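You operate a simulated robot arm through the tools that you are given. There is no shell and no other tool. Be economical: measure what you need, move in short steps, check, and stop when the job is done.

Carry out the task below with a simulated two-armed robot. There is one attempt and no reset: what you move stays moved.

Task
Take the orange box and put it on the paper fitting sheet.

The check looks at the end state, three seconds after you hand in, the way a careful person would. Anything else that was tipped, shoved, dropped, spilled or broken makes it a failure. Flat cloth is picked up by pressing the open fingertips on it (5 to 10 N) and closing them slowly along it; thin cloth reads only 2 to 8 mm in the jaws.

Robot
Two 7-joint arms with two-finger parallel grippers on one trunk, on a base that drives. Base frame: it is fixed to the floor where the robot stands at the start and does not move with it; the origin is under the middle of the robot, x ahead of it, y to its left, z up. Lengths are in mm, angles in rad, forces in N, time in s.
The left shoulder is at the start at [70, 163, 1145], the right one opposite. With the tool pointing down near the work surface each hand reaches from about 400 to 880 mm from the robot's upright axis, wherever it stands, measured 20 degrees to its own side. Places, roughly: paper fitting sheet [-1250, 1000, 750]. Payload 3.43 kg a hand.
The TCP of each hand is the grasp point between the finger pads, 34 mm short of the fingertips. In the tool frame z runs along the fingers and y along their closing line. The gripper opens to 128 mm. The fingers are 24 mm wide and 12 mm thick; the gripper's body (48 by 130 mm) begins 96 mm behind the TCP.
Orientation is that of the tool frame in the base frame, as a unit quaternion [w, x, y, z]. With the fingers straight down and closing along the base's y, the tool's x points along the base's -x, its y along +y and its z along -z.

Tools
- The arms move only by the tool send_rows. It takes "left_commands", "right_commands" or both (then of equal length, played together; a hand with none holds still); each is a list of rows, each an object (a shift or turn left out is 0, a gripper value left out holds the last) with "turn": the turn, a rotation vector about the tool's x, y, z in rad, a list of three; "dp": the shift along the tool's x, y, z in m, a list of three; "claw": the finger opening in m, from 0 to 0.128. In form: [{"turn": [ax, ay, az], "dp": [dx, dy, dz], "claw": claw}, ...]. A call has 1 to 8 rows; each row is the pose to reach, as a shift and turn from the pose commanded when the call began, along the tool's axes at that moment. Each row takes 0.2 s and may step no farther than 50 mm and 0.15 rad from the row before; otherwise, or with a gripper value out of range, the whole call is refused. A pose out of reach is approached as far as the arm can. The call stops where the force on the tool passes 40 N (or 10 N more than at its start, if that is more) or the arm is blocked; 0.2 s more then pass. Each finger travels about 153 mm/s and halts on what it meets, pressing with about 42 N; the grip force reading is that of the motor and also rises with nothing between the fingers. The clock runs only during rows and for 0.2 s after the last one: add rows that repeat a pose to give the fingers time. It gives the time, the measured TCP pose, the force on the tool (base axes), the opening and the grip force at its end, in the units of the frame above (readings bear some noise).
- Cameras (640 x 400 px; columns grow to the right, rows downward): "scene" is now at [141.9, -4.8, 1379.5]; the picture's right is [-0.05, -1.00, 0.00], its down [-0.49, 0.03, -0.87] and it looks along [0.87, -0.05, -0.49] (base axes); focal length 280 px, centre (320, 200). "left" rides on the left gripper at [76, 11, -160] in its tool frame; the picture's right is [-0.15, 0.99, 0.00], its down [-0.88, -0.13, -0.46] and it looks along [-0.45, -0.07, 0.89] (tool axes); focal length 234 px, centre (320, 200). "right" rides on the right gripper at [76, -11, -160] in its tool frame; the picture's right is [0.15, 0.99, 0.00], its down [-0.88, 0.13, -0.46] and it looks along [-0.45, 0.07, 0.89] (tool axes); focal length 234 px, centre (320, 200). There is no depth. A picture from a camera that has moved, and an enlarged one, comes with that camera's place and axes in the base frame and with its lens.
- get_image(camera): a new picture of that camera. The clock stands still meanwhile.
- slide_trunk(by): slides the trunk up (or, below 0, down) by that many mm; the arms and the scene camera ride with it, the base frame stays. It gives what a move gives, with no picture.
- roll_base(legs): drives the robot by 1 to 6 legs, each [ahead, left, turn to the left] in mm, mm and rad, along the robot's own axes; the way and the turn of a leg run together, so that a leg with both is an arc; at most 1500 mm and 3.142 rad a leg. The arms and the cameras ride along, it lands a little off, and it stops where it bumps. It gives what a move gives.
- head_to(pan, tilt): turns the head with the scene camera to pan (to the left, within 1.501 rad either way) and tilt (down, from -0.506 to 1.204), counted from straight ahead of the robot. It gives what a move gives.
- enlarge(camera, box): a new picture of the part [left, top, right, bottom] of that camera's present view, enlarged. The clock stands still meanwhile.
- sign_off(): hands the job in; it is judged then, once.

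Go step by step. Nothing tells you exact positions but the pictures and the camera data: compare them with the known pose of the tool, close in by small moves and look again before you grip or let go. The budget is 120 turns and 88 pictures, counting those below and the enlarged ones. Unless the task says otherwise, let go and move clear before handing in, and close with one line.

The tools are called after "Request:" as a command line: name --argument value ..., lists and objects as JSON in quotes. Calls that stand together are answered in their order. send_rows: Moves the arms, as the interface text tells. Its arguments: {"type":"object","properties":{"left_commands":{"type":"array","items":{"type":"object","properties":{"turn":{"type":"array","items":{"type":"number"}},"dp":{"type":"array","items":{"type":"number"}},"claw":{"type":"number"}}}},"right_commands":{"type":"array","items":{"type":"object","properties":{"turn":{"type":"array","items":{"type":"number"}},"dp":{"type":"array","items":{"type":"number"}},"claw":{"type":"number"}}}}},"required":[]} The other tools are called the same way: slide_trunk (by) slides the trunk up or down; roll_base (legs) drives the base; head_to (pan, tilt) turns the head that bears the scene camera; get_image (camera) takes a picture; enlarge (camera, box) takes an enlarged picture of a part of a camera's view; sign_off () hands the job in.

At the start:

```text
t: 0.0
left_tool_pos: [566.1, 233.8, 1229.6]
left_tool_rot: [0.001, 0.0, 1.0, -0.001]
left_force: [0.5, -0.5, 0.7]
left_grip_width: 128.2
left_gripper_force: 0.0
right_tool_pos: [459.7, -243.6, 1144.2]
right_tool_rot: [0.0, 0.0, 1.0, 0.0]
right_force: [1.2, -0.3, 0.4]
right_grip_width: 128.2
right_gripper_force: 0.1
trunk travel left (down, up): [-625.0, 315.0]
robot x, y, heading: [0.8, -0.4, -0.001]
head pan, tilt: [-0.052, 0.513]
```

scene: 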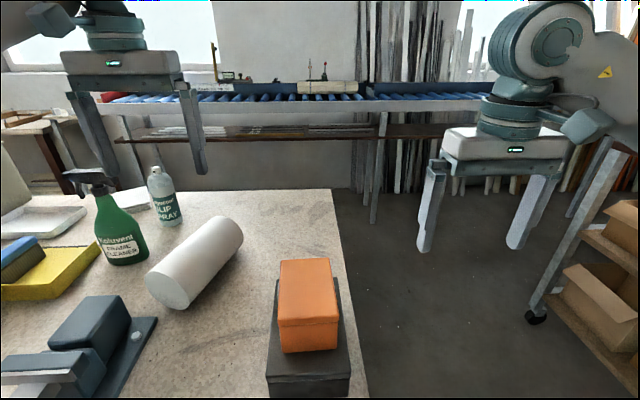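
right: 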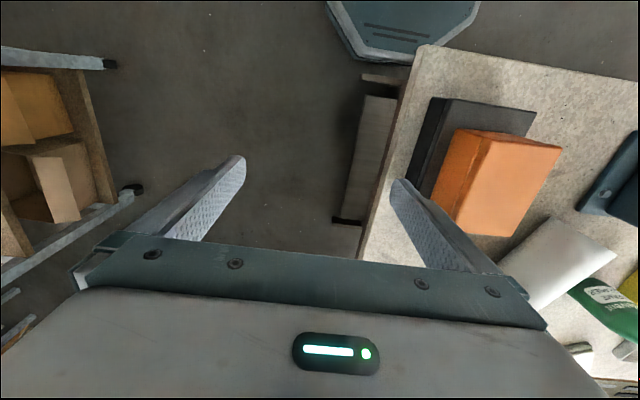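
left: 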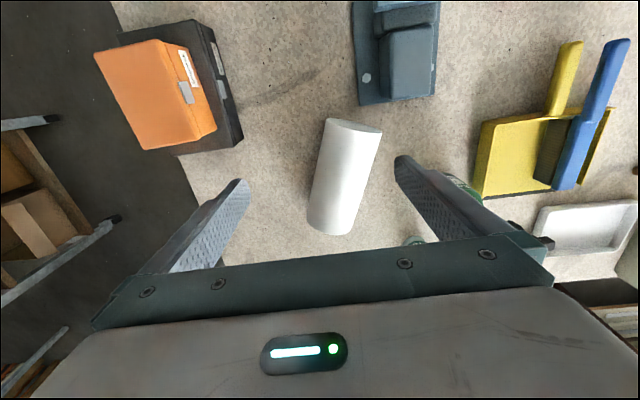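

The orange box sits on a dark box near the table's right edge. I put its centre near (482, -2) and its top at about z 1024, and it measures roughly 130 x 90 x 80. I'll look closer before reaching with the right hand.

Request:
enlarge --camera "scene" --box '[240, 220, 400, 400]'

Request:
enlarge --camera "left" --box '[70, 0, 270, 180]'

Request:
head_to --pan 1.5 --tilt 0.4

Request:
get_image --camera "scene"

```text
2.22 times, centred on (320, 310) of scene
camera zoom: at [141.9, -4.8, 1379.5], right [-0.05, -1.0, 0.0], down [-0.49, 0.03, -0.87], along [0.87, -0.05, -0.49], focal length 621 px, centre (320, -44)
```

zoom: 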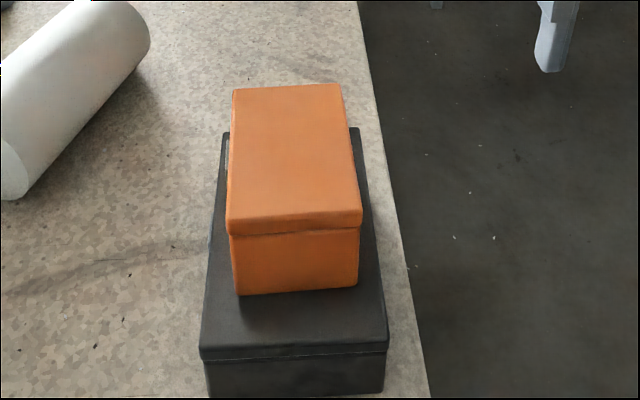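

```text
2.22 times, centred on (170, 90) of left
camera zoom: at [490.9, 243.9, 1387.9], right [0.15, 0.99, 0.0], down [0.88, -0.13, 0.46], along [0.45, -0.07, -0.89], focal length 520 px, centre (653, 444)
```

zoom: 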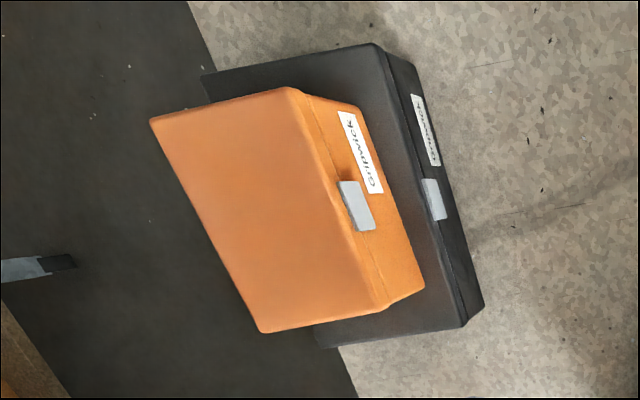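

```text
t: 1.6
left_tool_pos: [567.3, 232.0, 1229.2]
left_tool_rot: [0.0, -0.001, 1.0, 0.0]
left_force: [0.0, -0.7, -0.7]
left_grip_width: 128.1
left_gripper_force: 0.2
right_tool_pos: [460.9, -244.9, 1144.6]
right_tool_rot: [0.0, 0.0, 1.0, 0.0]
right_force: [-1.0, -0.1, -0.2]
right_grip_width: 127.8
right_gripper_force: 0.2
trunk travel left (down, up): [-625.0, 315.0]
robot x, y, heading: [0.6, -3.0, -0.003]
head pan, tilt: [1.499, 0.4]
```

```text
82 pictures are left
camera scene: at [58.0, 92.3, 1389.9], right [1.0, -0.07, 0.0], down [-0.03, -0.39, -0.92], along [0.07, 0.92, -0.39], focal length 280 px, centre (320, 200)
```

scene: 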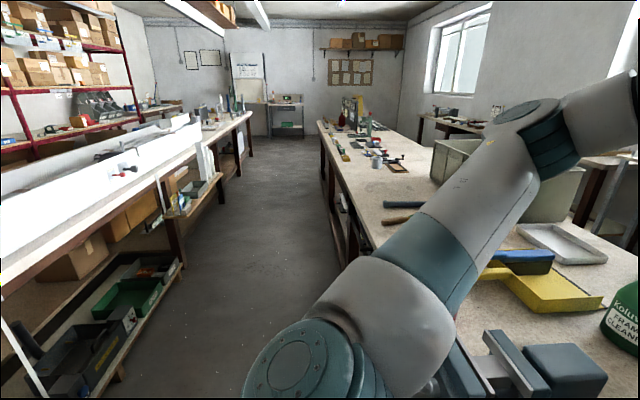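

The orange case has its latch on the +y face and its 90 mm width runs along y, so I'll close along y. I'm moving the right hand above it and looking again.

Request:
send_rows --right_commands '[{"dp": [-0.004, 0.048, 0], "claw": 0.128}, {"dp": [-0.008, 0.096, 0]}, {"dp": [-0.013, 0.145, 0]}, {"dp": [-0.017, 0.193, 0]}, {"dp": [-0.022, 0.241, 0]}, {"dp": [-0.022, 0.241, 0]}]'

Request:
head_to --pan 0 --tilt 0.6

Request:
get_image --camera "right"

Request:
get_image --camera "scene"

```text
t: 3.0
left_tool_pos: [565.7, 231.3, 1229.9]
left_tool_rot: [0.001, 0.001, 1.0, 0.0]
left_force: [-0.6, -0.1, 0.1]
left_grip_width: 128.1
left_gripper_force: 0.0
right_tool_pos: [482.5, -4.5, 1145.9]
right_tool_rot: [0.0, 0.0, 1.0, 0.002]
right_force: [0.1, -0.5, 0.3]
right_grip_width: 128.1
right_gripper_force: 0.1
trunk travel left (down, up): [-625.0, 315.0]
robot x, y, heading: [-2.2, 1.4, 0.001]
head pan, tilt: [1.499, 0.4]
```

```text
t: 4.6
left_tool_pos: [567.2, 233.8, 1228.9]
left_tool_rot: [0.0, 0.0, 1.0, 0.0]
left_force: [0.5, 0.0, -0.3]
left_grip_width: 127.8
left_gripper_force: 0.0
right_tool_pos: [482.4, -2.7, 1145.1]
right_tool_rot: [0.001, 0.0, 1.0, 0.001]
right_force: [0.1, -0.9, 0.1]
right_grip_width: 128.0
right_gripper_force: 0.0
trunk travel left (down, up): [-625.0, 315.0]
robot x, y, heading: [-1.5, -4.9, 0.003]
head pan, tilt: [0.0, 0.6]
```

```text
81 pictures are left
camera right: at [407.3, -14.5, 1306.5], right [-0.15, 0.99, 0.0], down [0.88, 0.13, 0.46], along [0.45, 0.07, -0.89], focal length 234 px, centre (320, 200)
```

right: 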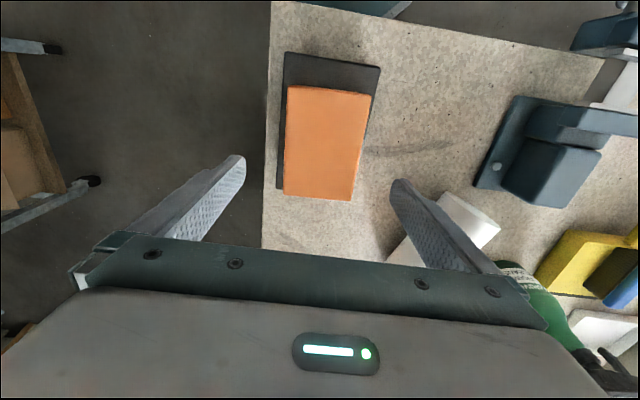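

```text
80 pictures are left
camera scene: at [139.8, 0.0, 1371.6], right [0.0, -1.0, 0.0], down [-0.57, 0.0, -0.82], along [0.82, 0.0, -0.57], focal length 280 px, centre (320, 200)
```

scene: 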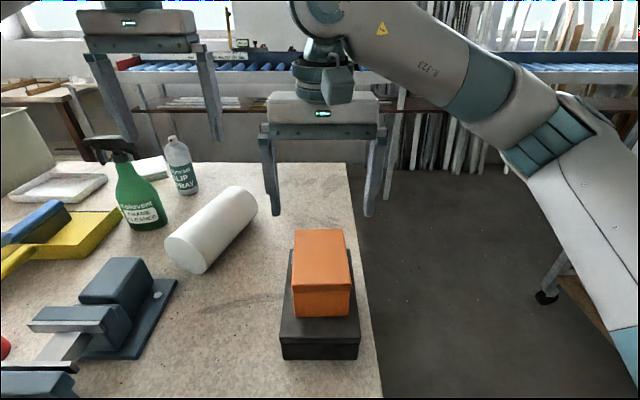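

The box centre comes out at about (480, 1), with a small yaw of +0.05 rad. I'll align to it and come down in stages.

Request:
send_rows --right_commands '[{"dp": [0.002, 0.004, 0.03], "turn": [0, 0, -0.05]}, {"dp": [0.002, 0.004, 0.06], "turn": [0, 0, -0.05]}, {"dp": [0.002, 0.004, 0.085], "turn": [0, 0, -0.05]}, {"dp": [0.002, 0.004, 0.085], "turn": [0, 0, -0.05]}]'

Request:
get_image --camera "right"

Request:
get_image --camera "scene"

```text
t: 5.6
left_tool_pos: [566.5, 233.7, 1228.8]
left_tool_rot: [0.0, 0.0, 1.0, 0.001]
left_force: [0.4, -0.5, -0.7]
left_grip_width: 128.5
left_gripper_force: 0.1
right_tool_pos: [478.2, 0.8, 1059.6]
right_tool_rot: [0.0, -0.025, 1.0, -0.001]
right_force: [-0.9, 1.0, -0.3]
right_grip_width: 127.9
right_gripper_force: 0.0
trunk travel left (down, up): [-625.0, 315.0]
robot x, y, heading: [2.4, -0.9, -0.003]
head pan, tilt: [0.0, 0.6]
```

```text
79 pictures are left
camera right: at [404.6, -13.7, 1220.9], right [-0.2, 0.98, 0.0], down [0.87, 0.17, 0.46], along [0.45, 0.09, -0.89], focal length 234 px, centre (320, 200)
```

right: 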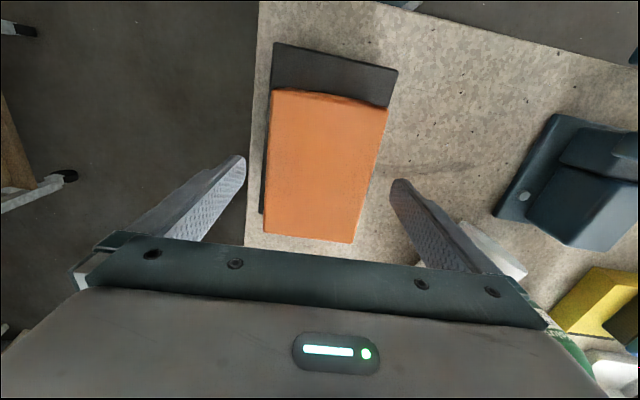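

```text
78 pictures are left
camera scene: at [139.6, 0.2, 1371.6], right [0.0, -1.0, 0.0], down [-0.57, 0.0, -0.82], along [0.82, 0.0, -0.57], focal length 280 px, centre (320, 200)
```

scene: 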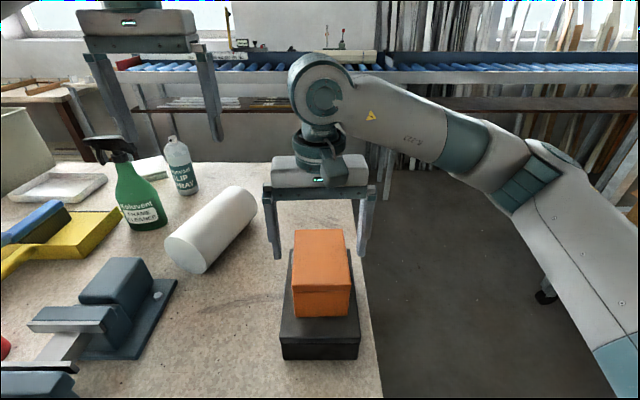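

The estimate repeats: centre (482, 0), with the fingers straddling the box. I'm descending to TCP z of about 991.

Request:
send_rows --right_commands '[{"dp": [-0.002, -0.001, 0.025]}, {"dp": [-0.002, -0.001, 0.05]}, {"dp": [-0.002, -0.001, 0.068]}, {"dp": [-0.002, -0.001, 0.068]}]'

Request:
get_image --camera "right"

Request:
enlarge --camera "scene" --box '[230, 180, 410, 370]'

Request:
enlarge --camera "left" --box '[70, 0, 270, 180]'

```text
t: 6.6
left_tool_pos: [566.2, 233.1, 1228.2]
left_tool_rot: [-0.001, 0.0, 1.0, 0.001]
left_force: [0.2, 0.2, 1.0]
left_grip_width: 128.1
left_gripper_force: 0.1
right_tool_pos: [480.8, -1.1, 992.2]
right_tool_rot: [0.0, -0.025, 1.0, 0.0]
right_force: [0.0, 0.6, -0.9]
right_grip_width: 128.0
right_gripper_force: 0.1
trunk travel left (down, up): [-625.0, 315.0]
robot x, y, heading: [1.7, -1.5, 0.003]
head pan, tilt: [0.0, 0.6]
```

```text
77 pictures are left
camera right: at [406.7, -15.0, 1153.6], right [-0.2, 0.98, 0.0], down [0.87, 0.17, 0.46], along [0.45, 0.09, -0.89], focal length 234 px, centre (320, 200)
```

right: 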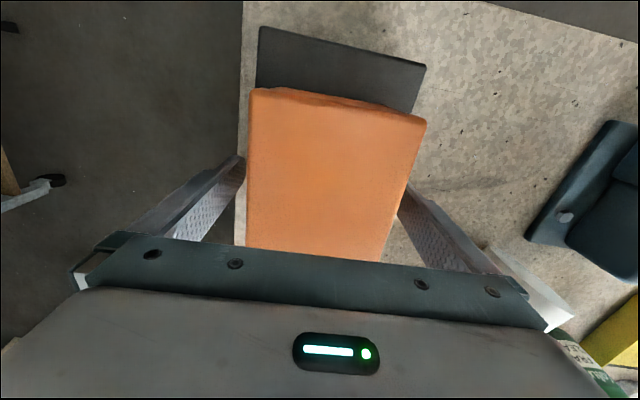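

```text
2.11 times, centred on (320, 275) of scene
camera zoom: at [139.7, 0.1, 1371.6], right [0.0, -1.0, 0.0], down [-0.57, 0.0, -0.82], along [0.82, 0.0, -0.57], focal length 588 px, centre (320, 42)
```

zoom: 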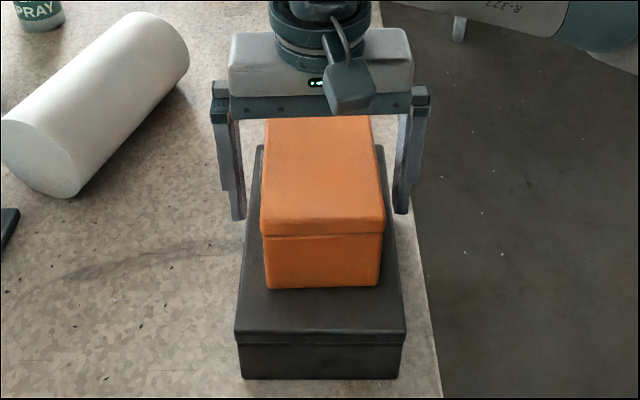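

```text
2.22 times, centred on (170, 90) of left
camera zoom: at [490.9, 244.1, 1387.8], right [0.15, 0.99, 0.0], down [0.88, -0.13, 0.46], along [0.45, -0.07, -0.89], focal length 520 px, centre (653, 444)
```

zoom: 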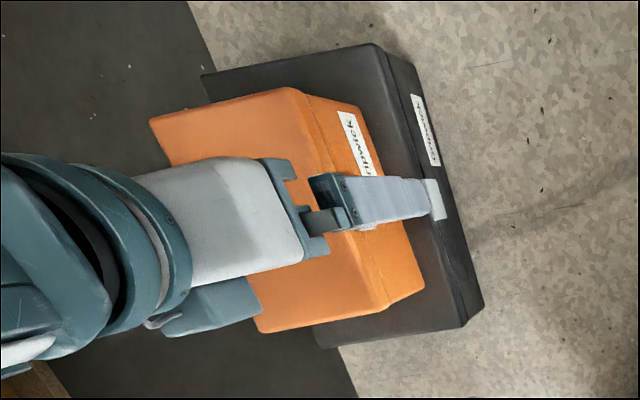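

The fingers are centred with even gaps and clear of the dark box. I'm closing slowly.

Request:
send_rows --right_commands '[{"claw": 0.115}, {"claw": 0.105}, {"claw": 0.098}, {"claw": 0.09}, {"claw": 0.08}, {"claw": 0.07}, {"claw": 0.06}, {"claw": 0.06}]'

```text
t: 8.4
left_tool_pos: [565.7, 233.0, 1228.9]
left_tool_rot: [0.0, 0.001, 1.0, 0.0]
left_force: [1.0, -0.5, 0.2]
left_grip_width: 128.1
left_gripper_force: 0.0
right_tool_pos: [483.1, 0.8, 992.7]
right_tool_rot: [-0.001, -0.025, 1.0, 0.0]
right_force: [0.2, -0.3, -0.4]
right_grip_width: 91.8
right_gripper_force: 41.7
trunk travel left (down, up): [-625.0, 315.0]
robot x, y, heading: [-0.5, -1.6, 0.002]
head pan, tilt: [0.0, 0.6]
```

Gripped at 91.8 mm. I'll do a small test lift.

Request:
send_rows --right_commands '[{"dp": [0, 0, -0.01]}, {"dp": [0, 0, -0.03]}, {"dp": [0, 0, -0.06]}, {"dp": [0, 0, -0.06]}]'

Request:
get_image --camera "scene"

Request:
get_image --camera "right"

```text
t: 9.4
left_tool_pos: [566.1, 232.7, 1228.1]
left_tool_rot: [-0.001, -0.001, 1.0, 0.0]
left_force: [0.4, -0.1, 1.0]
left_grip_width: 127.8
left_gripper_force: 0.1
right_tool_pos: [482.5, -2.1, 1052.6]
right_tool_rot: [-0.001, -0.026, 1.0, 0.0]
right_force: [0.1, -0.9, -5.0]
right_grip_width: 91.8
right_gripper_force: 42.0
trunk travel left (down, up): [-625.0, 315.0]
robot x, y, heading: [1.4, -0.7, -0.0]
head pan, tilt: [0.0, 0.6]
```

```text
74 pictures are left
camera scene: at [140.6, -0.2, 1371.5], right [0.0, -1.0, 0.0], down [-0.57, 0.0, -0.82], along [0.82, 0.0, -0.57], focal length 280 px, centre (320, 200)
```

scene: 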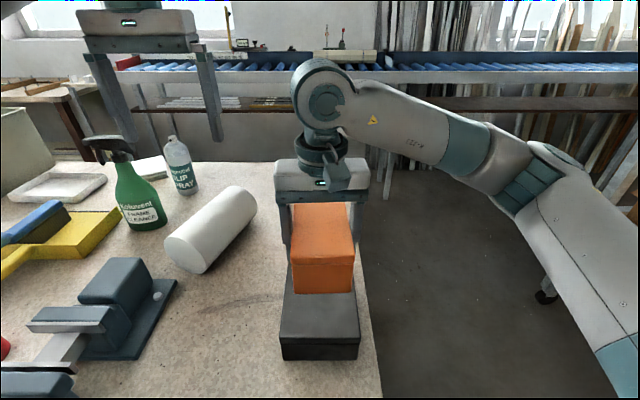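

```text
73 pictures are left
camera right: at [407.1, -17.0, 1214.6], right [-0.2, 0.98, 0.0], down [0.87, 0.17, 0.45], along [0.45, 0.09, -0.89], focal length 234 px, centre (320, 200)
```

right: 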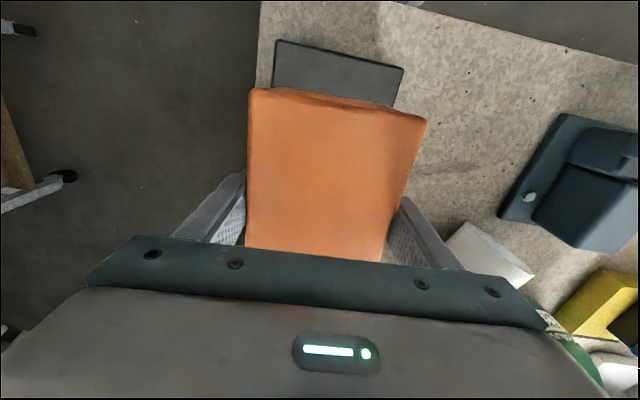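

The box is lifted cleanly and nothing else moved. I'll raise it higher and survey both sides before driving.

Request:
send_rows --right_commands '[{"dp": [0.01, 0, -0.04]}, {"dp": [0.02, -0.02, -0.08]}, {"dp": [0.03, -0.05, -0.12]}, {"dp": [0.04, -0.09, -0.155]}, {"dp": [0.04, -0.13, -0.16]}, {"dp": [0.04, -0.13, -0.16]}]'

Request:
head_to --pan 1.5 --tilt 0.85

Request:
get_image --camera "scene"

Request:
head_to --pan -1.5 --tilt 0.6

Request:
get_image --camera "scene"

```text
refused: row 3 steps farther than a row can; nothing moved
```

```text
t: 11.0
left_tool_pos: [566.5, 233.2, 1228.9]
left_tool_rot: [0.0, 0.0, 1.0, 0.0]
left_force: [0.0, 0.1, 1.0]
left_grip_width: 128.0
left_gripper_force: 0.0
right_tool_pos: [480.6, -0.7, 1052.4]
right_tool_rot: [0.0, -0.025, 1.0, 0.0]
right_force: [0.6, 0.9, -5.4]
right_grip_width: 91.7
right_gripper_force: 41.7
trunk travel left (down, up): [-625.0, 315.0]
robot x, y, heading: [2.7, -1.8, 0.0]
head pan, tilt: [1.499, 0.85]
```

```text
72 pictures are left
camera scene: at [57.5, 78.0, 1350.7], right [1.0, -0.07, 0.0], down [-0.05, -0.75, -0.66], along [0.05, 0.66, -0.75], focal length 280 px, centre (320, 200)
```

scene: 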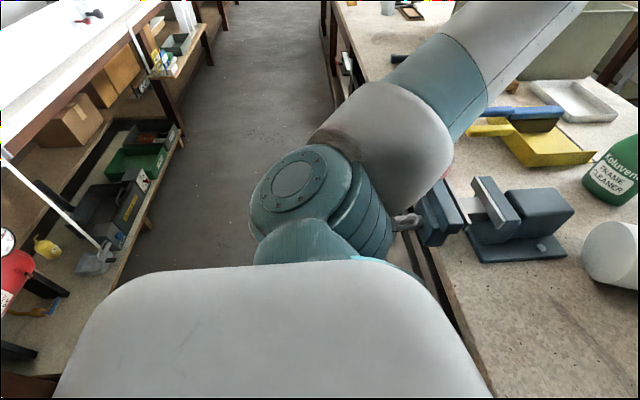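

```text
t: 13.6
left_tool_pos: [566.2, 233.9, 1228.8]
left_tool_rot: [-0.001, -0.001, 1.0, 0.0]
left_force: [0.2, 0.4, -0.9]
left_grip_width: 128.2
left_gripper_force: 0.1
right_tool_pos: [480.4, -2.0, 1051.9]
right_tool_rot: [-0.001, -0.026, 1.0, 0.0]
right_force: [0.2, 0.4, -6.0]
right_grip_width: 91.8
right_gripper_force: 42.2
trunk travel left (down, up): [-625.0, 315.0]
robot x, y, heading: [0.8, -0.7, -0.001]
head pan, tilt: [-1.499, 0.6]
```

```text
71 pictures are left
camera scene: at [58.2, -88.2, 1371.6], right [-1.0, -0.07, 0.0], down [-0.04, 0.56, -0.83], along [0.06, -0.82, -0.56], focal length 280 px, centre (320, 200)
```

scene: 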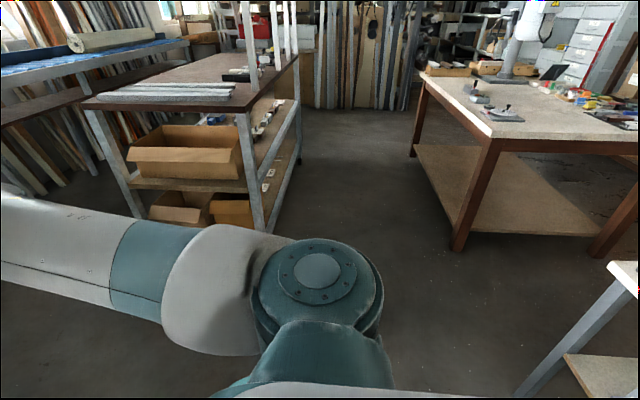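

The aisle is about a metre wide, with a bench behind me whose front edge is at x of about -760. I'll raise the box, back to mid-aisle, and turn left part way to look at the destination.

Request:
send_rows --right_commands '[{"dp": [0.0, 0, -0.04]}, {"dp": [0.01, -0.01, -0.08]}, {"dp": [0.02, -0.03, -0.12]}, {"dp": [0.03, -0.05, -0.15]}, {"dp": [0.03, -0.09, -0.16]}, {"dp": [0.03, -0.13, -0.16]}, {"dp": [0.03, -0.13, -0.16]}]'

Request:
roll_base --legs '[[-220, 0, 0]]'

Request:
head_to --pan 1.5 --tilt 0.6

Request:
get_image --camera "scene"

```text
t: 15.2
left_tool_pos: [566.8, 234.8, 1228.7]
left_tool_rot: [0.001, -0.001, 1.0, -0.002]
left_force: [-0.4, 0.0, 0.5]
left_grip_width: 128.0
left_gripper_force: 0.0
right_tool_pos: [456.1, -126.6, 1210.9]
right_tool_rot: [0.0, -0.025, 1.0, -0.001]
right_force: [0.3, 0.5, -5.3]
right_grip_width: 91.5
right_gripper_force: 42.0
trunk travel left (down, up): [-625.0, 315.0]
robot x, y, heading: [-2.8, 0.9, 0.003]
head pan, tilt: [-1.499, 0.6]
```

```text
t: 16.9
left_tool_pos: [350.9, 236.0, 1229.0]
left_tool_rot: [0.0, -0.004, 1.0, 0.0]
left_force: [-0.7, 0.3, -0.3]
left_grip_width: 128.0
left_gripper_force: 0.0
right_tool_pos: [242.2, -125.6, 1210.3]
right_tool_rot: [0.0, -0.027, 1.0, 0.0]
right_force: [0.0, 0.4, -5.8]
right_grip_width: 91.8
right_gripper_force: 42.1
trunk travel left (down, up): [-625.0, 315.0]
robot x, y, heading: [-214.7, -0.6, 0.003]
head pan, tilt: [-1.499, 0.6]
```

```text
t: 19.5
left_tool_pos: [350.9, 235.0, 1228.9]
left_tool_rot: [-0.001, -0.003, 1.0, -0.001]
left_force: [-0.3, 0.7, 0.3]
left_grip_width: 127.9
left_gripper_force: 0.0
right_tool_pos: [241.6, -126.8, 1212.0]
right_tool_rot: [-0.001, -0.027, 1.0, -0.001]
right_force: [0.0, 1.0, -5.3]
right_grip_width: 91.6
right_gripper_force: 42.1
trunk travel left (down, up): [-625.0, 315.0]
robot x, y, heading: [-216.9, 1.0, -0.001]
head pan, tilt: [1.499, 0.6]
```

```text
70 pictures are left
camera scene: at [-157.3, 87.7, 1371.6], right [1.0, -0.07, 0.0], down [-0.04, -0.56, -0.83], along [0.05, 0.82, -0.56], focal length 280 px, centre (320, 200)
```

scene: 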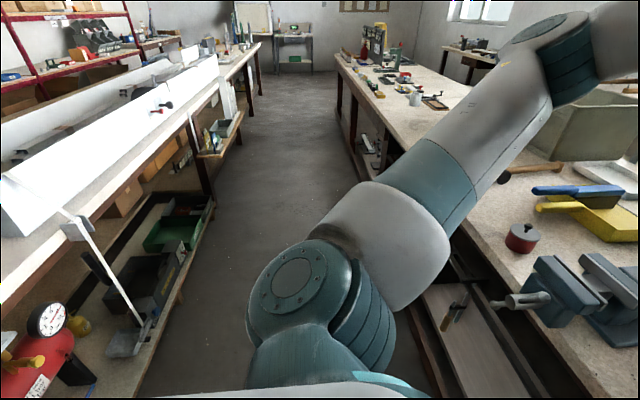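

The way is clear, so I'll turn left a quarter turn in place and look to the left again.

Request:
roll_base --legs '[[0, 0, 0.8], [0, 0, 0.77]]'

Request:
head_to --pan 0.9 --tilt 0.6

Request:
get_image --camera "scene"

```text
t: 23.9
left_tool_pos: [-408.3, 576.4, 1229.9]
left_tool_rot: [-0.003, -0.684, 0.729, 0.001]
left_force: [-0.1, -0.5, 0.2]
left_grip_width: 128.0
left_gripper_force: 0.1
right_tool_pos: [-61.1, 448.1, 1210.8]
right_tool_rot: [0.0, 0.708, -0.707, 0.0]
right_force: [0.0, -0.2, -5.9]
right_grip_width: 91.8
right_gripper_force: 42.4
trunk travel left (down, up): [-625.0, 315.0]
robot x, y, heading: [-214.6, 4.8, 1.521]
head pan, tilt: [1.499, 0.6]
stopped in leg 2: the robot was blocked; the commanded pose is now the measured one
```

```text
t: 24.9
left_tool_pos: [-409.4, 577.1, 1229.7]
left_tool_rot: [-0.003, -0.686, 0.728, 0.003]
left_force: [-0.6, -0.5, -0.2]
left_grip_width: 128.1
left_gripper_force: 0.1
right_tool_pos: [-59.4, 450.0, 1210.0]
right_tool_rot: [0.001, 0.708, -0.706, -0.001]
right_force: [0.9, 0.3, -4.6]
right_grip_width: 91.8
right_gripper_force: 41.7
trunk travel left (down, up): [-625.0, 315.0]
robot x, y, heading: [-215.2, -1.3, 1.517]
head pan, tilt: [0.901, 0.6]
```

```text
69 pictures are left
camera scene: at [-273.1, 109.3, 1371.8], right [0.66, 0.75, 0.0], down [0.42, -0.37, -0.83], along [-0.62, 0.54, -0.56], focal length 280 px, centre (320, 200)
```

scene: 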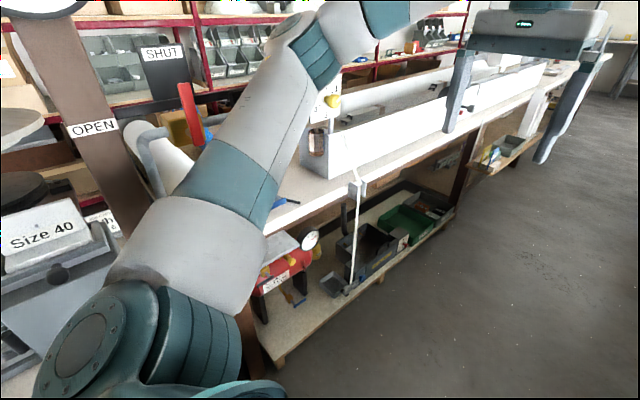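

The turn was blocked just short of 90°, with a machine close on my left. I'll look around before moving.

Request:
head_to --pan 1.5 --tilt 0.7

Request:
get_image --camera "scene"

Request:
head_to --pan -1.2 --tilt 0.8

Request:
get_image --camera "scene"

Request:
get_image --camera "left"

Request:
get_image --camera "right"

```text
t: 25.9
left_tool_pos: [-411.0, 577.9, 1229.9]
left_tool_rot: [-0.003, -0.686, 0.727, 0.002]
left_force: [0.4, 0.0, -0.8]
left_grip_width: 127.8
left_gripper_force: 0.0
right_tool_pos: [-60.0, 449.8, 1210.0]
right_tool_rot: [0.001, 0.707, -0.707, -0.001]
right_force: [0.8, -0.4, -4.9]
right_grip_width: 91.5
right_gripper_force: 41.9
trunk travel left (down, up): [-625.0, 315.0]
robot x, y, heading: [-216.1, 0.1, 1.522]
head pan, tilt: [1.499, 0.7]
```

```text
68 pictures are left
camera scene: at [-290.8, 61.5, 1363.3], right [0.12, 0.99, 0.0], down [0.64, -0.08, -0.77], along [-0.76, 0.09, -0.64], focal length 280 px, centre (320, 200)
```

scene: 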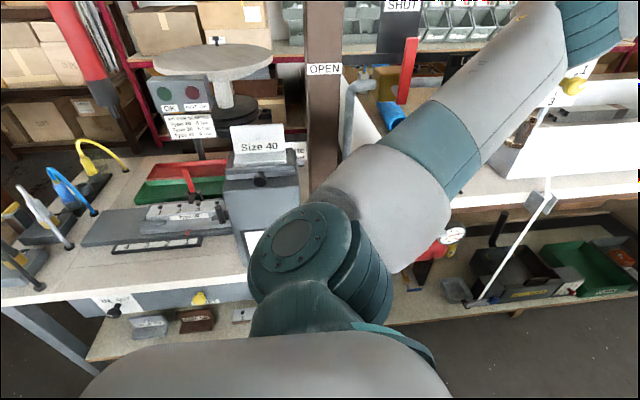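

```text
t: 28.3
left_tool_pos: [-409.7, 578.8, 1228.7]
left_tool_rot: [-0.003, -0.685, 0.728, 0.002]
left_force: [0.2, -0.3, 0.7]
left_grip_width: 127.9
left_gripper_force: 0.1
right_tool_pos: [-59.9, 450.5, 1209.4]
right_tool_rot: [0.001, 0.708, -0.706, 0.0]
right_force: [-0.5, 0.0, -4.9]
right_grip_width: 91.1
right_gripper_force: 42.6
trunk travel left (down, up): [-625.0, 315.0]
robot x, y, heading: [-217.4, -0.1, 1.518]
head pan, tilt: [-1.201, 0.799]
```

```text
67 pictures are left
camera scene: at [-129.9, 76.5, 1354.4], right [0.32, -0.95, 0.0], down [-0.68, -0.23, -0.69], along [0.66, 0.22, -0.72], focal length 280 px, centre (320, 200)
```

scene: 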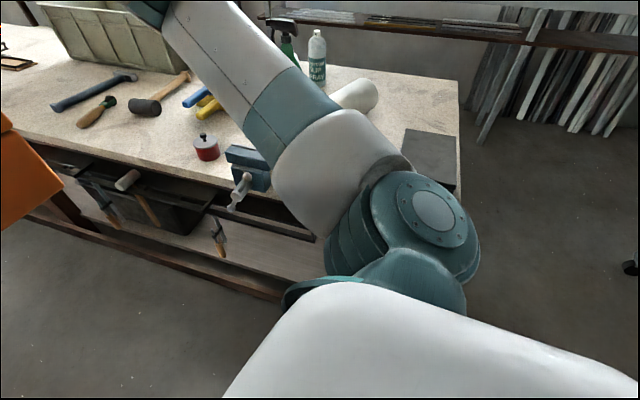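

```text
66 pictures are left
camera left: at [-423.8, 502.5, 1387.5], right [-0.98, 0.21, 0.01], down [0.19, 0.87, 0.45], along [0.09, 0.44, -0.89], focal length 234 px, centre (320, 200)
```

left: 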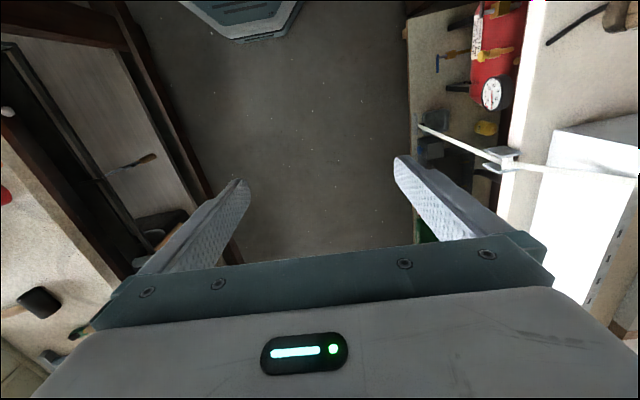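

```text
65 pictures are left
camera right: at [-47.6, 373.5, 1371.0], right [-0.99, -0.15, 0.0], down [-0.13, 0.88, 0.46], along [-0.07, 0.45, -0.89], focal length 234 px, centre (320, 200)
```

right: 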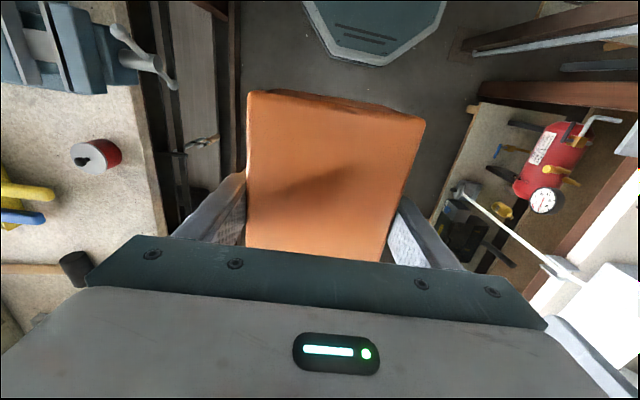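

My left elbow has most likely touched something by the bench. I'll turn back slightly to relieve it and look from there.

Request:
roll_base --legs '[[0, 0, -0.15]]'

Request:
head_to --pan 1.2 --tilt 0.25

Request:
get_image --camera "scene"

```text
t: 29.3
left_tool_pos: [-325.1, 600.5, 1227.9]
left_tool_rot: [-0.001, -0.63, 0.776, 0.001]
left_force: [0.9, 0.2, -0.2]
left_grip_width: 127.9
left_gripper_force: 0.0
right_tool_pos: [0.1, 421.7, 1210.7]
right_tool_rot: [0.0, -0.654, 0.757, 0.0]
right_force: [-0.3, -0.9, -4.7]
right_grip_width: 91.7
right_gripper_force: 42.3
trunk travel left (down, up): [-625.0, 315.0]
robot x, y, heading: [-211.2, -1.1, 1.37]
head pan, tilt: [-1.201, 0.799]
```

```text
t: 31.5
left_tool_pos: [-327.0, 600.6, 1229.2]
left_tool_rot: [-0.001, -0.63, 0.776, 0.001]
left_force: [1.0, -0.2, -0.7]
left_grip_width: 128.1
left_gripper_force: 0.1
right_tool_pos: [1.8, 422.2, 1210.2]
right_tool_rot: [0.0, -0.653, 0.757, 0.001]
right_force: [-0.5, -0.2, -5.2]
right_grip_width: 91.8
right_gripper_force: 42.1
trunk travel left (down, up): [-625.0, 315.0]
robot x, y, heading: [-215.8, 1.3, 1.368]
head pan, tilt: [1.201, 0.25]
```

```text
64 pictures are left
camera scene: at [-282.3, 99.6, 1403.8], right [0.54, 0.84, 0.0], down [0.21, -0.13, -0.97], along [-0.82, 0.52, -0.25], focal length 280 px, centre (320, 200)
```

scene: 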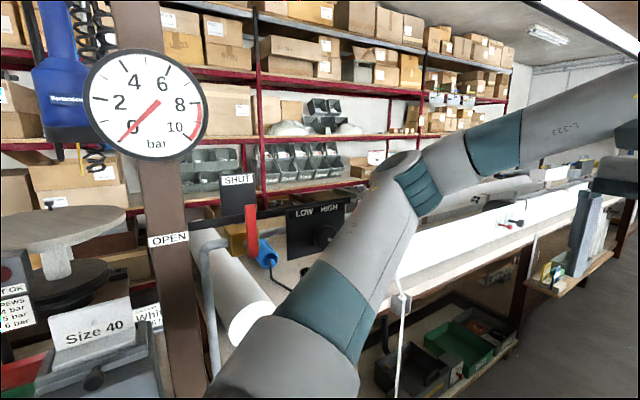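

The tall obstacles are the gauge column and its valve by the bench. I'll shift right towards the table, straighten up, and drive along the aisle to about y = 600.

Request:
roll_base --legs '[[0, -140, 0], [0, 0, 0.19], [600, 0, 0]]'

Request:
head_to --pan 1.2 --tilt 0.4

Request:
get_image --camera "scene"

Request:
get_image --camera "left"

```text
t: 36.6
left_tool_pos: [-308.3, 1140.9, 1228.6]
left_tool_rot: [-0.002, -0.705, 0.709, 0.0]
left_force: [0.2, 0.4, 0.4]
left_grip_width: 128.0
left_gripper_force: 0.0
right_tool_pos: [46.6, 1031.6, 1211.0]
right_tool_rot: [0.0, 0.727, -0.687, 0.0]
right_force: [-0.3, -0.1, -4.6]
right_grip_width: 91.7
right_gripper_force: 41.9
trunk travel left (down, up): [-625.0, 315.0]
robot x, y, heading: [-80.6, 575.4, 1.574]
head pan, tilt: [1.201, 0.25]
```

```text
t: 37.3
left_tool_pos: [-308.2, 1141.8, 1228.7]
left_tool_rot: [-0.002, -0.706, 0.708, 0.001]
left_force: [0.3, 0.8, -0.7]
left_grip_width: 128.2
left_gripper_force: 0.1
right_tool_pos: [48.0, 1033.2, 1210.7]
right_tool_rot: [0.0, 0.727, -0.687, 0.0]
right_force: [0.4, 0.1, -5.2]
right_grip_width: 91.6
right_gripper_force: 42.0
trunk travel left (down, up): [-625.0, 315.0]
robot x, y, heading: [-76.3, 574.5, 1.577]
head pan, tilt: [1.201, 0.4]
```

```text
63 pictures are left
camera scene: at [-163.6, 659.4, 1389.8], right [0.36, 0.93, 0.0], down [0.36, -0.14, -0.92], along [-0.86, 0.33, -0.39], focal length 280 px, centre (320, 200)
```

scene: 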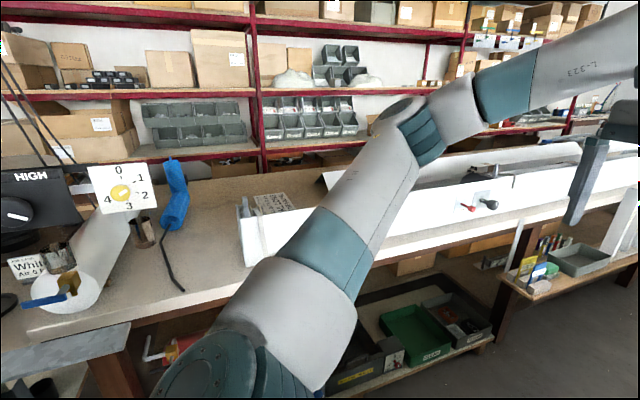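

```text
62 pictures are left
camera left: at [-319.2, 1065.1, 1387.0], right [-0.99, 0.15, 0.0], down [0.14, 0.88, 0.45], along [0.07, 0.45, -0.89], focal length 234 px, centre (320, 200)
```

left: 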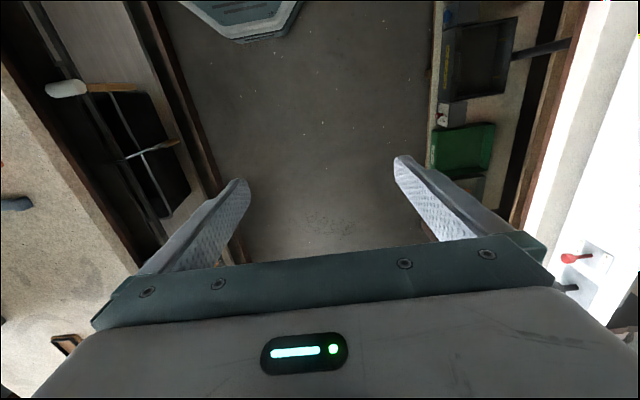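

Now I can see a long white trough-like thing on the bench and a printed sheet inside its near end. I'll enlarge that.

Request:
enlarge --camera "scene" --box '[180, 120, 420, 270]'

```text
2.67 times, centred on (300, 195) of scene
camera zoom: at [-163.6, 659.4, 1389.8], right [0.36, 0.93, 0.0], down [0.36, -0.14, -0.92], along [-0.86, 0.33, -0.39], focal length 745 px, centre (373, 213)
```

zoom: 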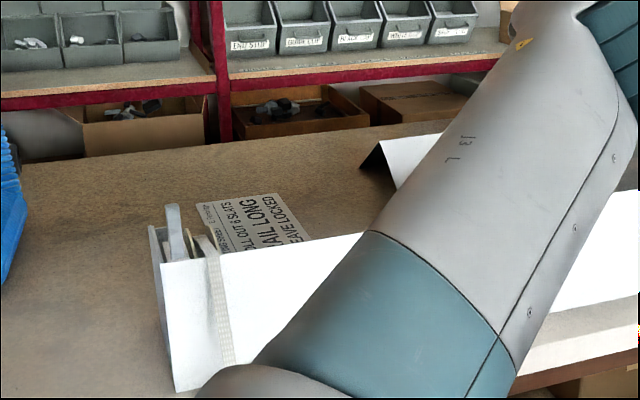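

The sheet with text lies behind or inside the white trough. I'll raise the trunk for clearance and a better view, then turn toward the bench.

Request:
slide_trunk --by 220

Request:
roll_base --legs '[[0, 0, 0.8]]'

Request:
head_to --pan 0.6 --tilt 0.65

Request:
get_image --camera "scene"

Request:
get_image --camera "left"

```text
t: 39.6
left_tool_pos: [-307.6, 1140.9, 1448.0]
left_tool_rot: [-0.002, -0.706, 0.708, 0.0]
left_force: [0.6, 0.2, -0.6]
left_grip_width: 128.0
left_gripper_force: 0.0
right_tool_pos: [48.0, 1032.3, 1431.1]
right_tool_rot: [-0.001, 0.727, -0.687, 0.0]
right_force: [0.9, 0.6, -4.7]
right_grip_width: 91.3
right_gripper_force: 42.4
trunk travel left (down, up): [-845.0, 95.0]
robot x, y, heading: [-80.5, 575.6, 1.578]
head pan, tilt: [1.201, 0.4]
```

```text
t: 42.1
left_tool_pos: [-642.2, 808.9, 1448.6]
left_tool_rot: [0.003, 0.924, -0.382, 0.0]
left_force: [0.0, -0.2, 0.4]
left_grip_width: 128.3
left_gripper_force: 0.0
right_tool_pos: [-313.4, 987.1, 1430.5]
right_tool_rot: [0.0, 0.935, -0.354, 0.0]
right_force: [0.0, -0.2, -5.1]
right_grip_width: 91.8
right_gripper_force: 42.2
trunk travel left (down, up): [-845.0, 95.0]
robot x, y, heading: [-78.7, 576.3, 2.364]
head pan, tilt: [1.201, 0.4]
```

```text
t: 43.1
left_tool_pos: [-641.8, 808.7, 1448.1]
left_tool_rot: [0.002, 0.924, -0.382, 0.0]
left_force: [0.3, 0.7, 0.4]
left_grip_width: 127.9
left_gripper_force: 0.1
right_tool_pos: [-314.4, 985.6, 1431.5]
right_tool_rot: [0.0, 0.935, -0.353, 0.0]
right_force: [-0.3, 0.4, -3.9]
right_grip_width: 91.3
right_gripper_force: 42.0
trunk travel left (down, up): [-845.0, 95.0]
robot x, y, heading: [-77.7, 574.2, 2.366]
head pan, tilt: [0.6, 0.649]
```

```text
60 pictures are left
camera scene: at [-198.6, 625.9, 1587.3], right [0.17, 0.99, 0.0], down [0.6, -0.1, -0.8], along [-0.78, 0.14, -0.6], focal length 280 px, centre (320, 200)
```

scene: 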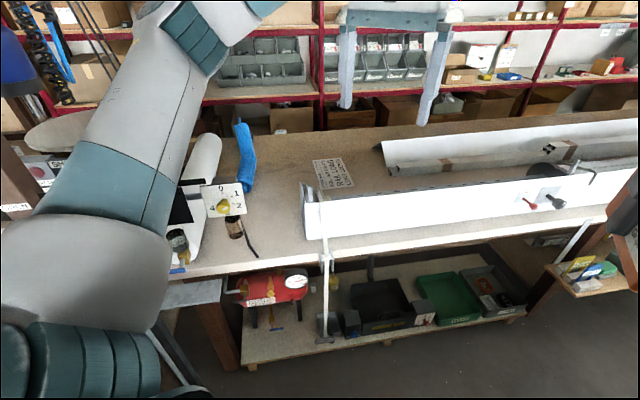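

```text
59 pictures are left
camera left: at [-595.7, 747.6, 1607.2], right [-0.8, -0.6, 0.0], down [-0.53, 0.72, 0.45], along [-0.27, 0.36, -0.89], focal length 234 px, centre (320, 200)
```

left: 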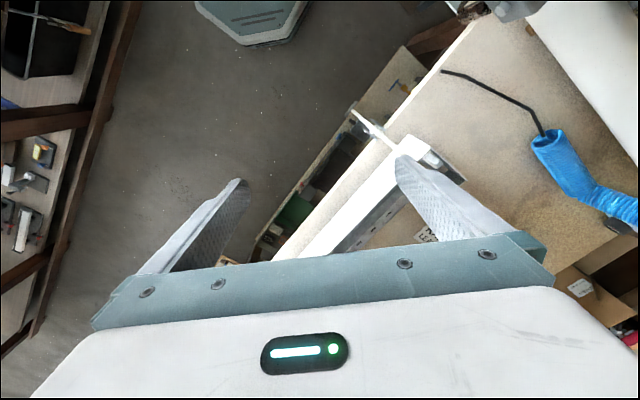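

Request:
enlarge --camera "scene" --box '[180, 110, 420, 260]'

Request:
enlarge --camera "scene" --box '[370, 90, 640, 260]'

```text
2.67 times, centred on (300, 185) of scene
camera zoom: at [-198.6, 625.9, 1587.3], right [0.17, 0.99, 0.0], down [0.6, -0.1, -0.8], along [-0.78, 0.14, -0.6], focal length 745 px, centre (373, 240)
```

zoom: 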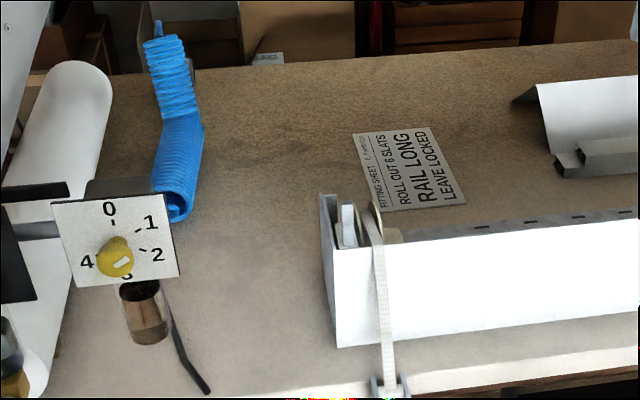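

```text
2.35 times, centred on (505, 175) of scene
camera zoom: at [-198.6, 625.9, 1587.3], right [0.17, 0.99, 0.0], down [0.6, -0.1, -0.8], along [-0.78, 0.14, -0.6], focal length 658 px, centre (-115, 259)
```

zoom: 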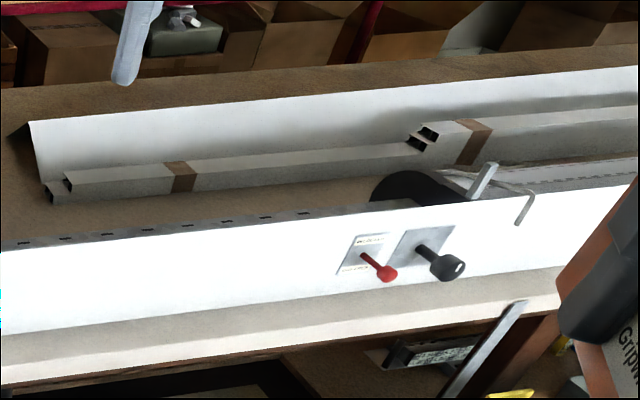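

That is the "FITTING SHEET", lying on the bench behind the white trough at about x -1540..-1245, y 820..990, z around 840. I'll move along the aisle to y of about 900, away from the dial and gauge fixtures, and then face the bench.

Request:
roll_base --legs '[[227, -232, 0], [0, 0, 0.775]]'

Request:
head_to --pan 0 --tilt 0.6

Request:
get_image --camera "scene"

Request:
get_image --camera "left"

```text
t: 47.2
left_tool_pos: [-646.4, 672.5, 1448.7]
left_tool_rot: [0.002, 1.0, -0.009, 0.001]
left_force: [0.0, 0.2, 0.5]
left_grip_width: 127.8
left_gripper_force: 0.1
right_tool_pos: [-533.7, 1028.4, 1430.2]
right_tool_rot: [0.0, 1.0, 0.022, 0.0]
right_force: [-0.5, 0.5, -5.3]
right_grip_width: 91.8
right_gripper_force: 42.3
trunk travel left (down, up): [-845.0, 95.0]
robot x, y, heading: [-79.8, 892.3, 3.133]
head pan, tilt: [0.6, 0.649]
```

```text
t: 48.2
left_tool_pos: [-647.0, 671.3, 1448.6]
left_tool_rot: [0.002, 1.0, -0.009, 0.0]
left_force: [0.5, -0.7, -0.9]
left_grip_width: 128.1
left_gripper_force: 0.0
right_tool_pos: [-532.8, 1027.5, 1430.5]
right_tool_rot: [0.001, 1.0, 0.022, 0.0]
right_force: [-0.8, 0.2, -4.4]
right_grip_width: 91.8
right_gripper_force: 42.0
trunk travel left (down, up): [-845.0, 95.0]
robot x, y, heading: [-78.7, 894.7, 3.128]
head pan, tilt: [0.0, 0.6]
```

```text
56 pictures are left
camera scene: at [-216.7, 896.2, 1591.5], right [0.01, 1.0, 0.0], down [0.57, 0.0, -0.82], along [-0.82, 0.01, -0.57], focal length 280 px, centre (320, 200)
```

scene: 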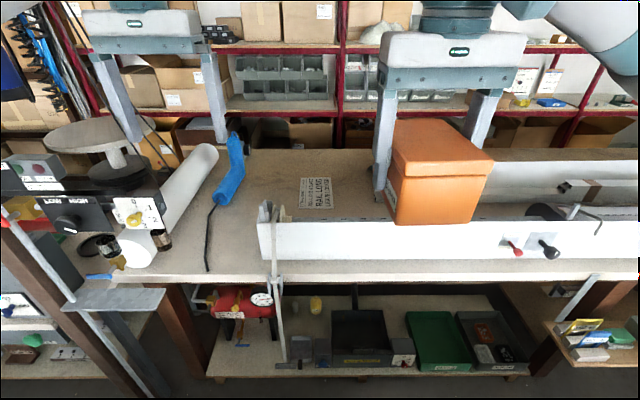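

```text
55 pictures are left
camera left: at [-571.2, 659.8, 1607.2], right [-0.16, -0.99, 0.0], down [-0.88, 0.15, 0.45], along [-0.45, 0.07, -0.89], focal length 234 px, centre (320, 200)
```

left: 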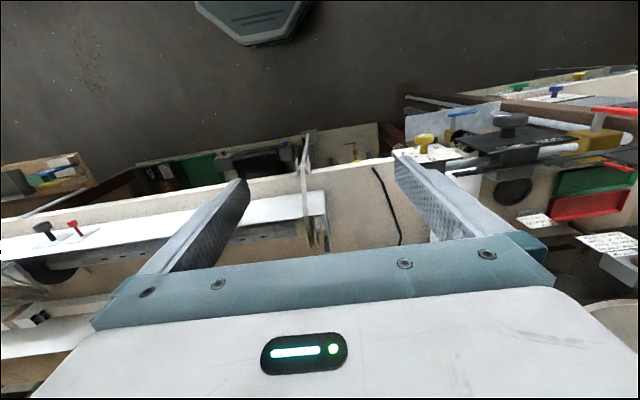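

The sheet is visible ahead, slightly left of centre, behind the trough. I'll drive 300 mm closer and triangulate it with the hand cameras.

Request:
roll_base --legs '[[300, 0, 0]]'

Request:
get_image --camera "scene"

Request:
get_image --camera "left"

```text
t: 50.3
left_tool_pos: [-944.7, 672.0, 1450.2]
left_tool_rot: [0.002, 1.0, -0.008, -0.001]
left_force: [0.5, -0.3, -0.3]
left_grip_width: 128.2
left_gripper_force: 0.1
right_tool_pos: [-831.3, 1026.8, 1432.3]
right_tool_rot: [0.0, 1.0, 0.023, -0.001]
right_force: [1.4, 0.1, -4.5]
right_grip_width: 91.4
right_gripper_force: 42.2
trunk travel left (down, up): [-845.0, 95.0]
robot x, y, heading: [-380.6, 898.0, 3.137]
head pan, tilt: [0.0, 0.6]
```

```text
54 pictures are left
camera scene: at [-514.6, 897.7, 1591.9], right [0.0, 1.0, 0.0], down [0.56, 0.0, -0.83], along [-0.83, 0.0, -0.56], focal length 280 px, centre (320, 200)
```

scene: 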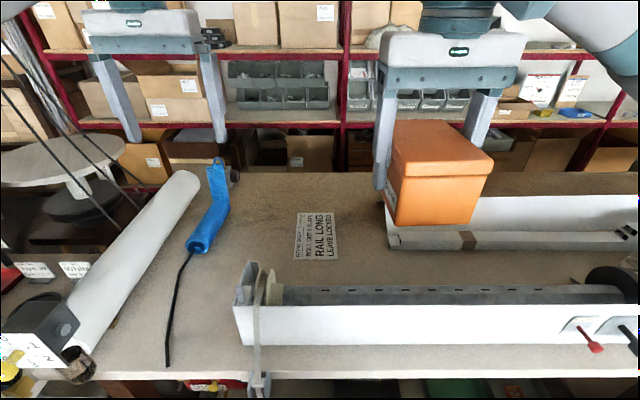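

```text
53 pictures are left
camera left: at [-868.3, 660.1, 1608.3], right [-0.16, -0.99, 0.0], down [-0.88, 0.15, 0.46], along [-0.45, 0.07, -0.89], focal length 234 px, centre (320, 200)
```

left: 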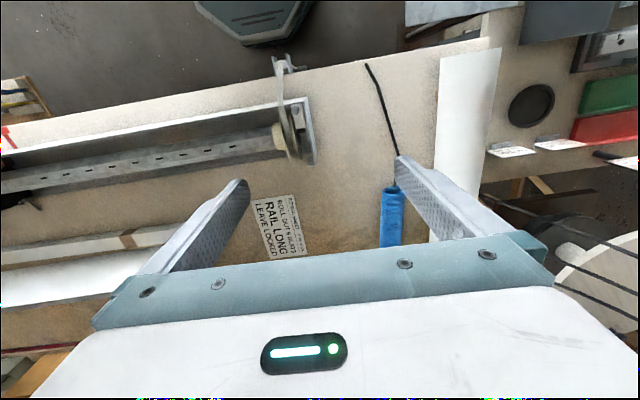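

The sheet triangulates to x -1480..-1208, y 801..957, z about 870. I'm aiming for a box centre near (-1300, 880), so I'll drive 135 mm closer and then check the arm clearances.

Request:
roll_base --legs '[[135, 0, 0]]'

Request:
slide_trunk --by -60

Request:
head_to --pan 0.7 --tilt 0.6

Request:
get_image --camera "scene"

Request:
get_image --camera "left"

```text
t: 51.6
left_tool_pos: [-1075.8, 672.9, 1450.9]
left_tool_rot: [0.002, 1.0, -0.008, -0.001]
left_force: [0.3, 0.1, 0.4]
left_grip_width: 128.2
left_gripper_force: 0.0
right_tool_pos: [-962.7, 1029.3, 1431.8]
right_tool_rot: [0.0, 1.0, 0.024, -0.002]
right_force: [0.9, -1.1, -4.8]
right_grip_width: 91.6
right_gripper_force: 41.6
trunk travel left (down, up): [-845.0, 95.0]
robot x, y, heading: [-508.3, 897.9, 3.143]
head pan, tilt: [0.0, 0.6]
```

```text
t: 52.6
left_tool_pos: [-1079.0, 673.7, 1388.7]
left_tool_rot: [0.002, 1.0, -0.009, 0.0]
left_force: [0.1, 0.7, 0.6]
left_grip_width: 128.0
left_gripper_force: 0.0
right_tool_pos: [-964.0, 1028.4, 1372.1]
right_tool_rot: [0.0, 1.0, 0.023, -0.001]
right_force: [-0.2, -0.9, -5.3]
right_grip_width: 91.7
right_gripper_force: 42.2
trunk travel left (down, up): [-785.0, 155.0]
robot x, y, heading: [-509.4, 897.2, 3.139]
head pan, tilt: [0.0, 0.6]
```

```text
t: 53.6
left_tool_pos: [-1078.7, 673.7, 1388.3]
left_tool_rot: [0.001, 1.0, -0.008, 0.0]
left_force: [-0.9, 0.6, -0.5]
left_grip_width: 127.8
left_gripper_force: 0.0
right_tool_pos: [-966.1, 1027.7, 1369.8]
right_tool_rot: [0.0, 1.0, 0.023, -0.001]
right_force: [0.0, -0.3, -4.8]
right_grip_width: 91.7
right_gripper_force: 41.9
trunk travel left (down, up): [-785.0, 155.0]
robot x, y, heading: [-512.9, 900.3, 3.134]
head pan, tilt: [0.7, 0.6]
```

```text
52 pictures are left
camera scene: at [-629.3, 841.6, 1531.5], right [-0.64, 0.77, 0.0], down [0.44, 0.36, -0.82], along [-0.63, -0.53, -0.57], focal length 280 px, centre (320, 200)
```

scene: 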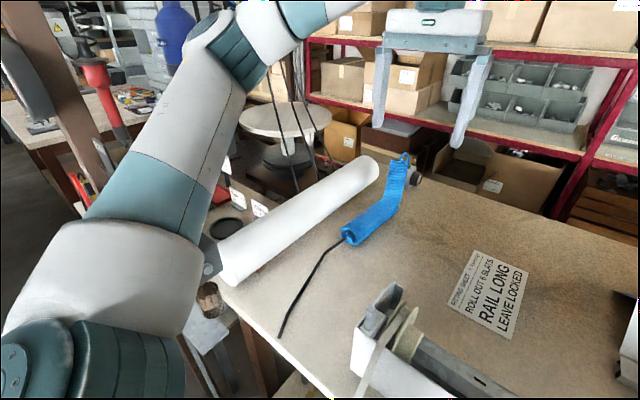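

```text
51 pictures are left
camera left: at [-1003.4, 661.3, 1547.4], right [-0.16, -0.99, 0.0], down [-0.88, 0.15, 0.45], along [-0.45, 0.07, -0.89], focal length 234 px, centre (320, 200)
```

left: 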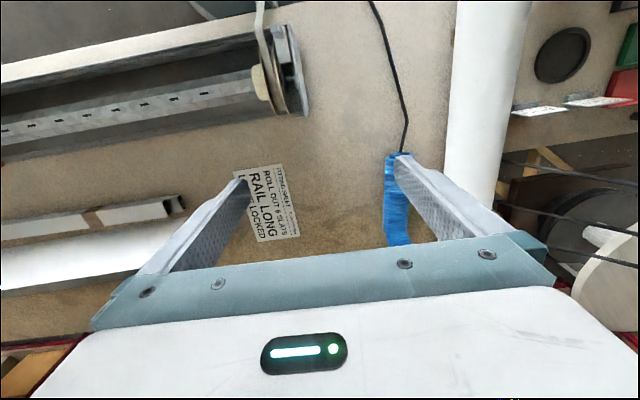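

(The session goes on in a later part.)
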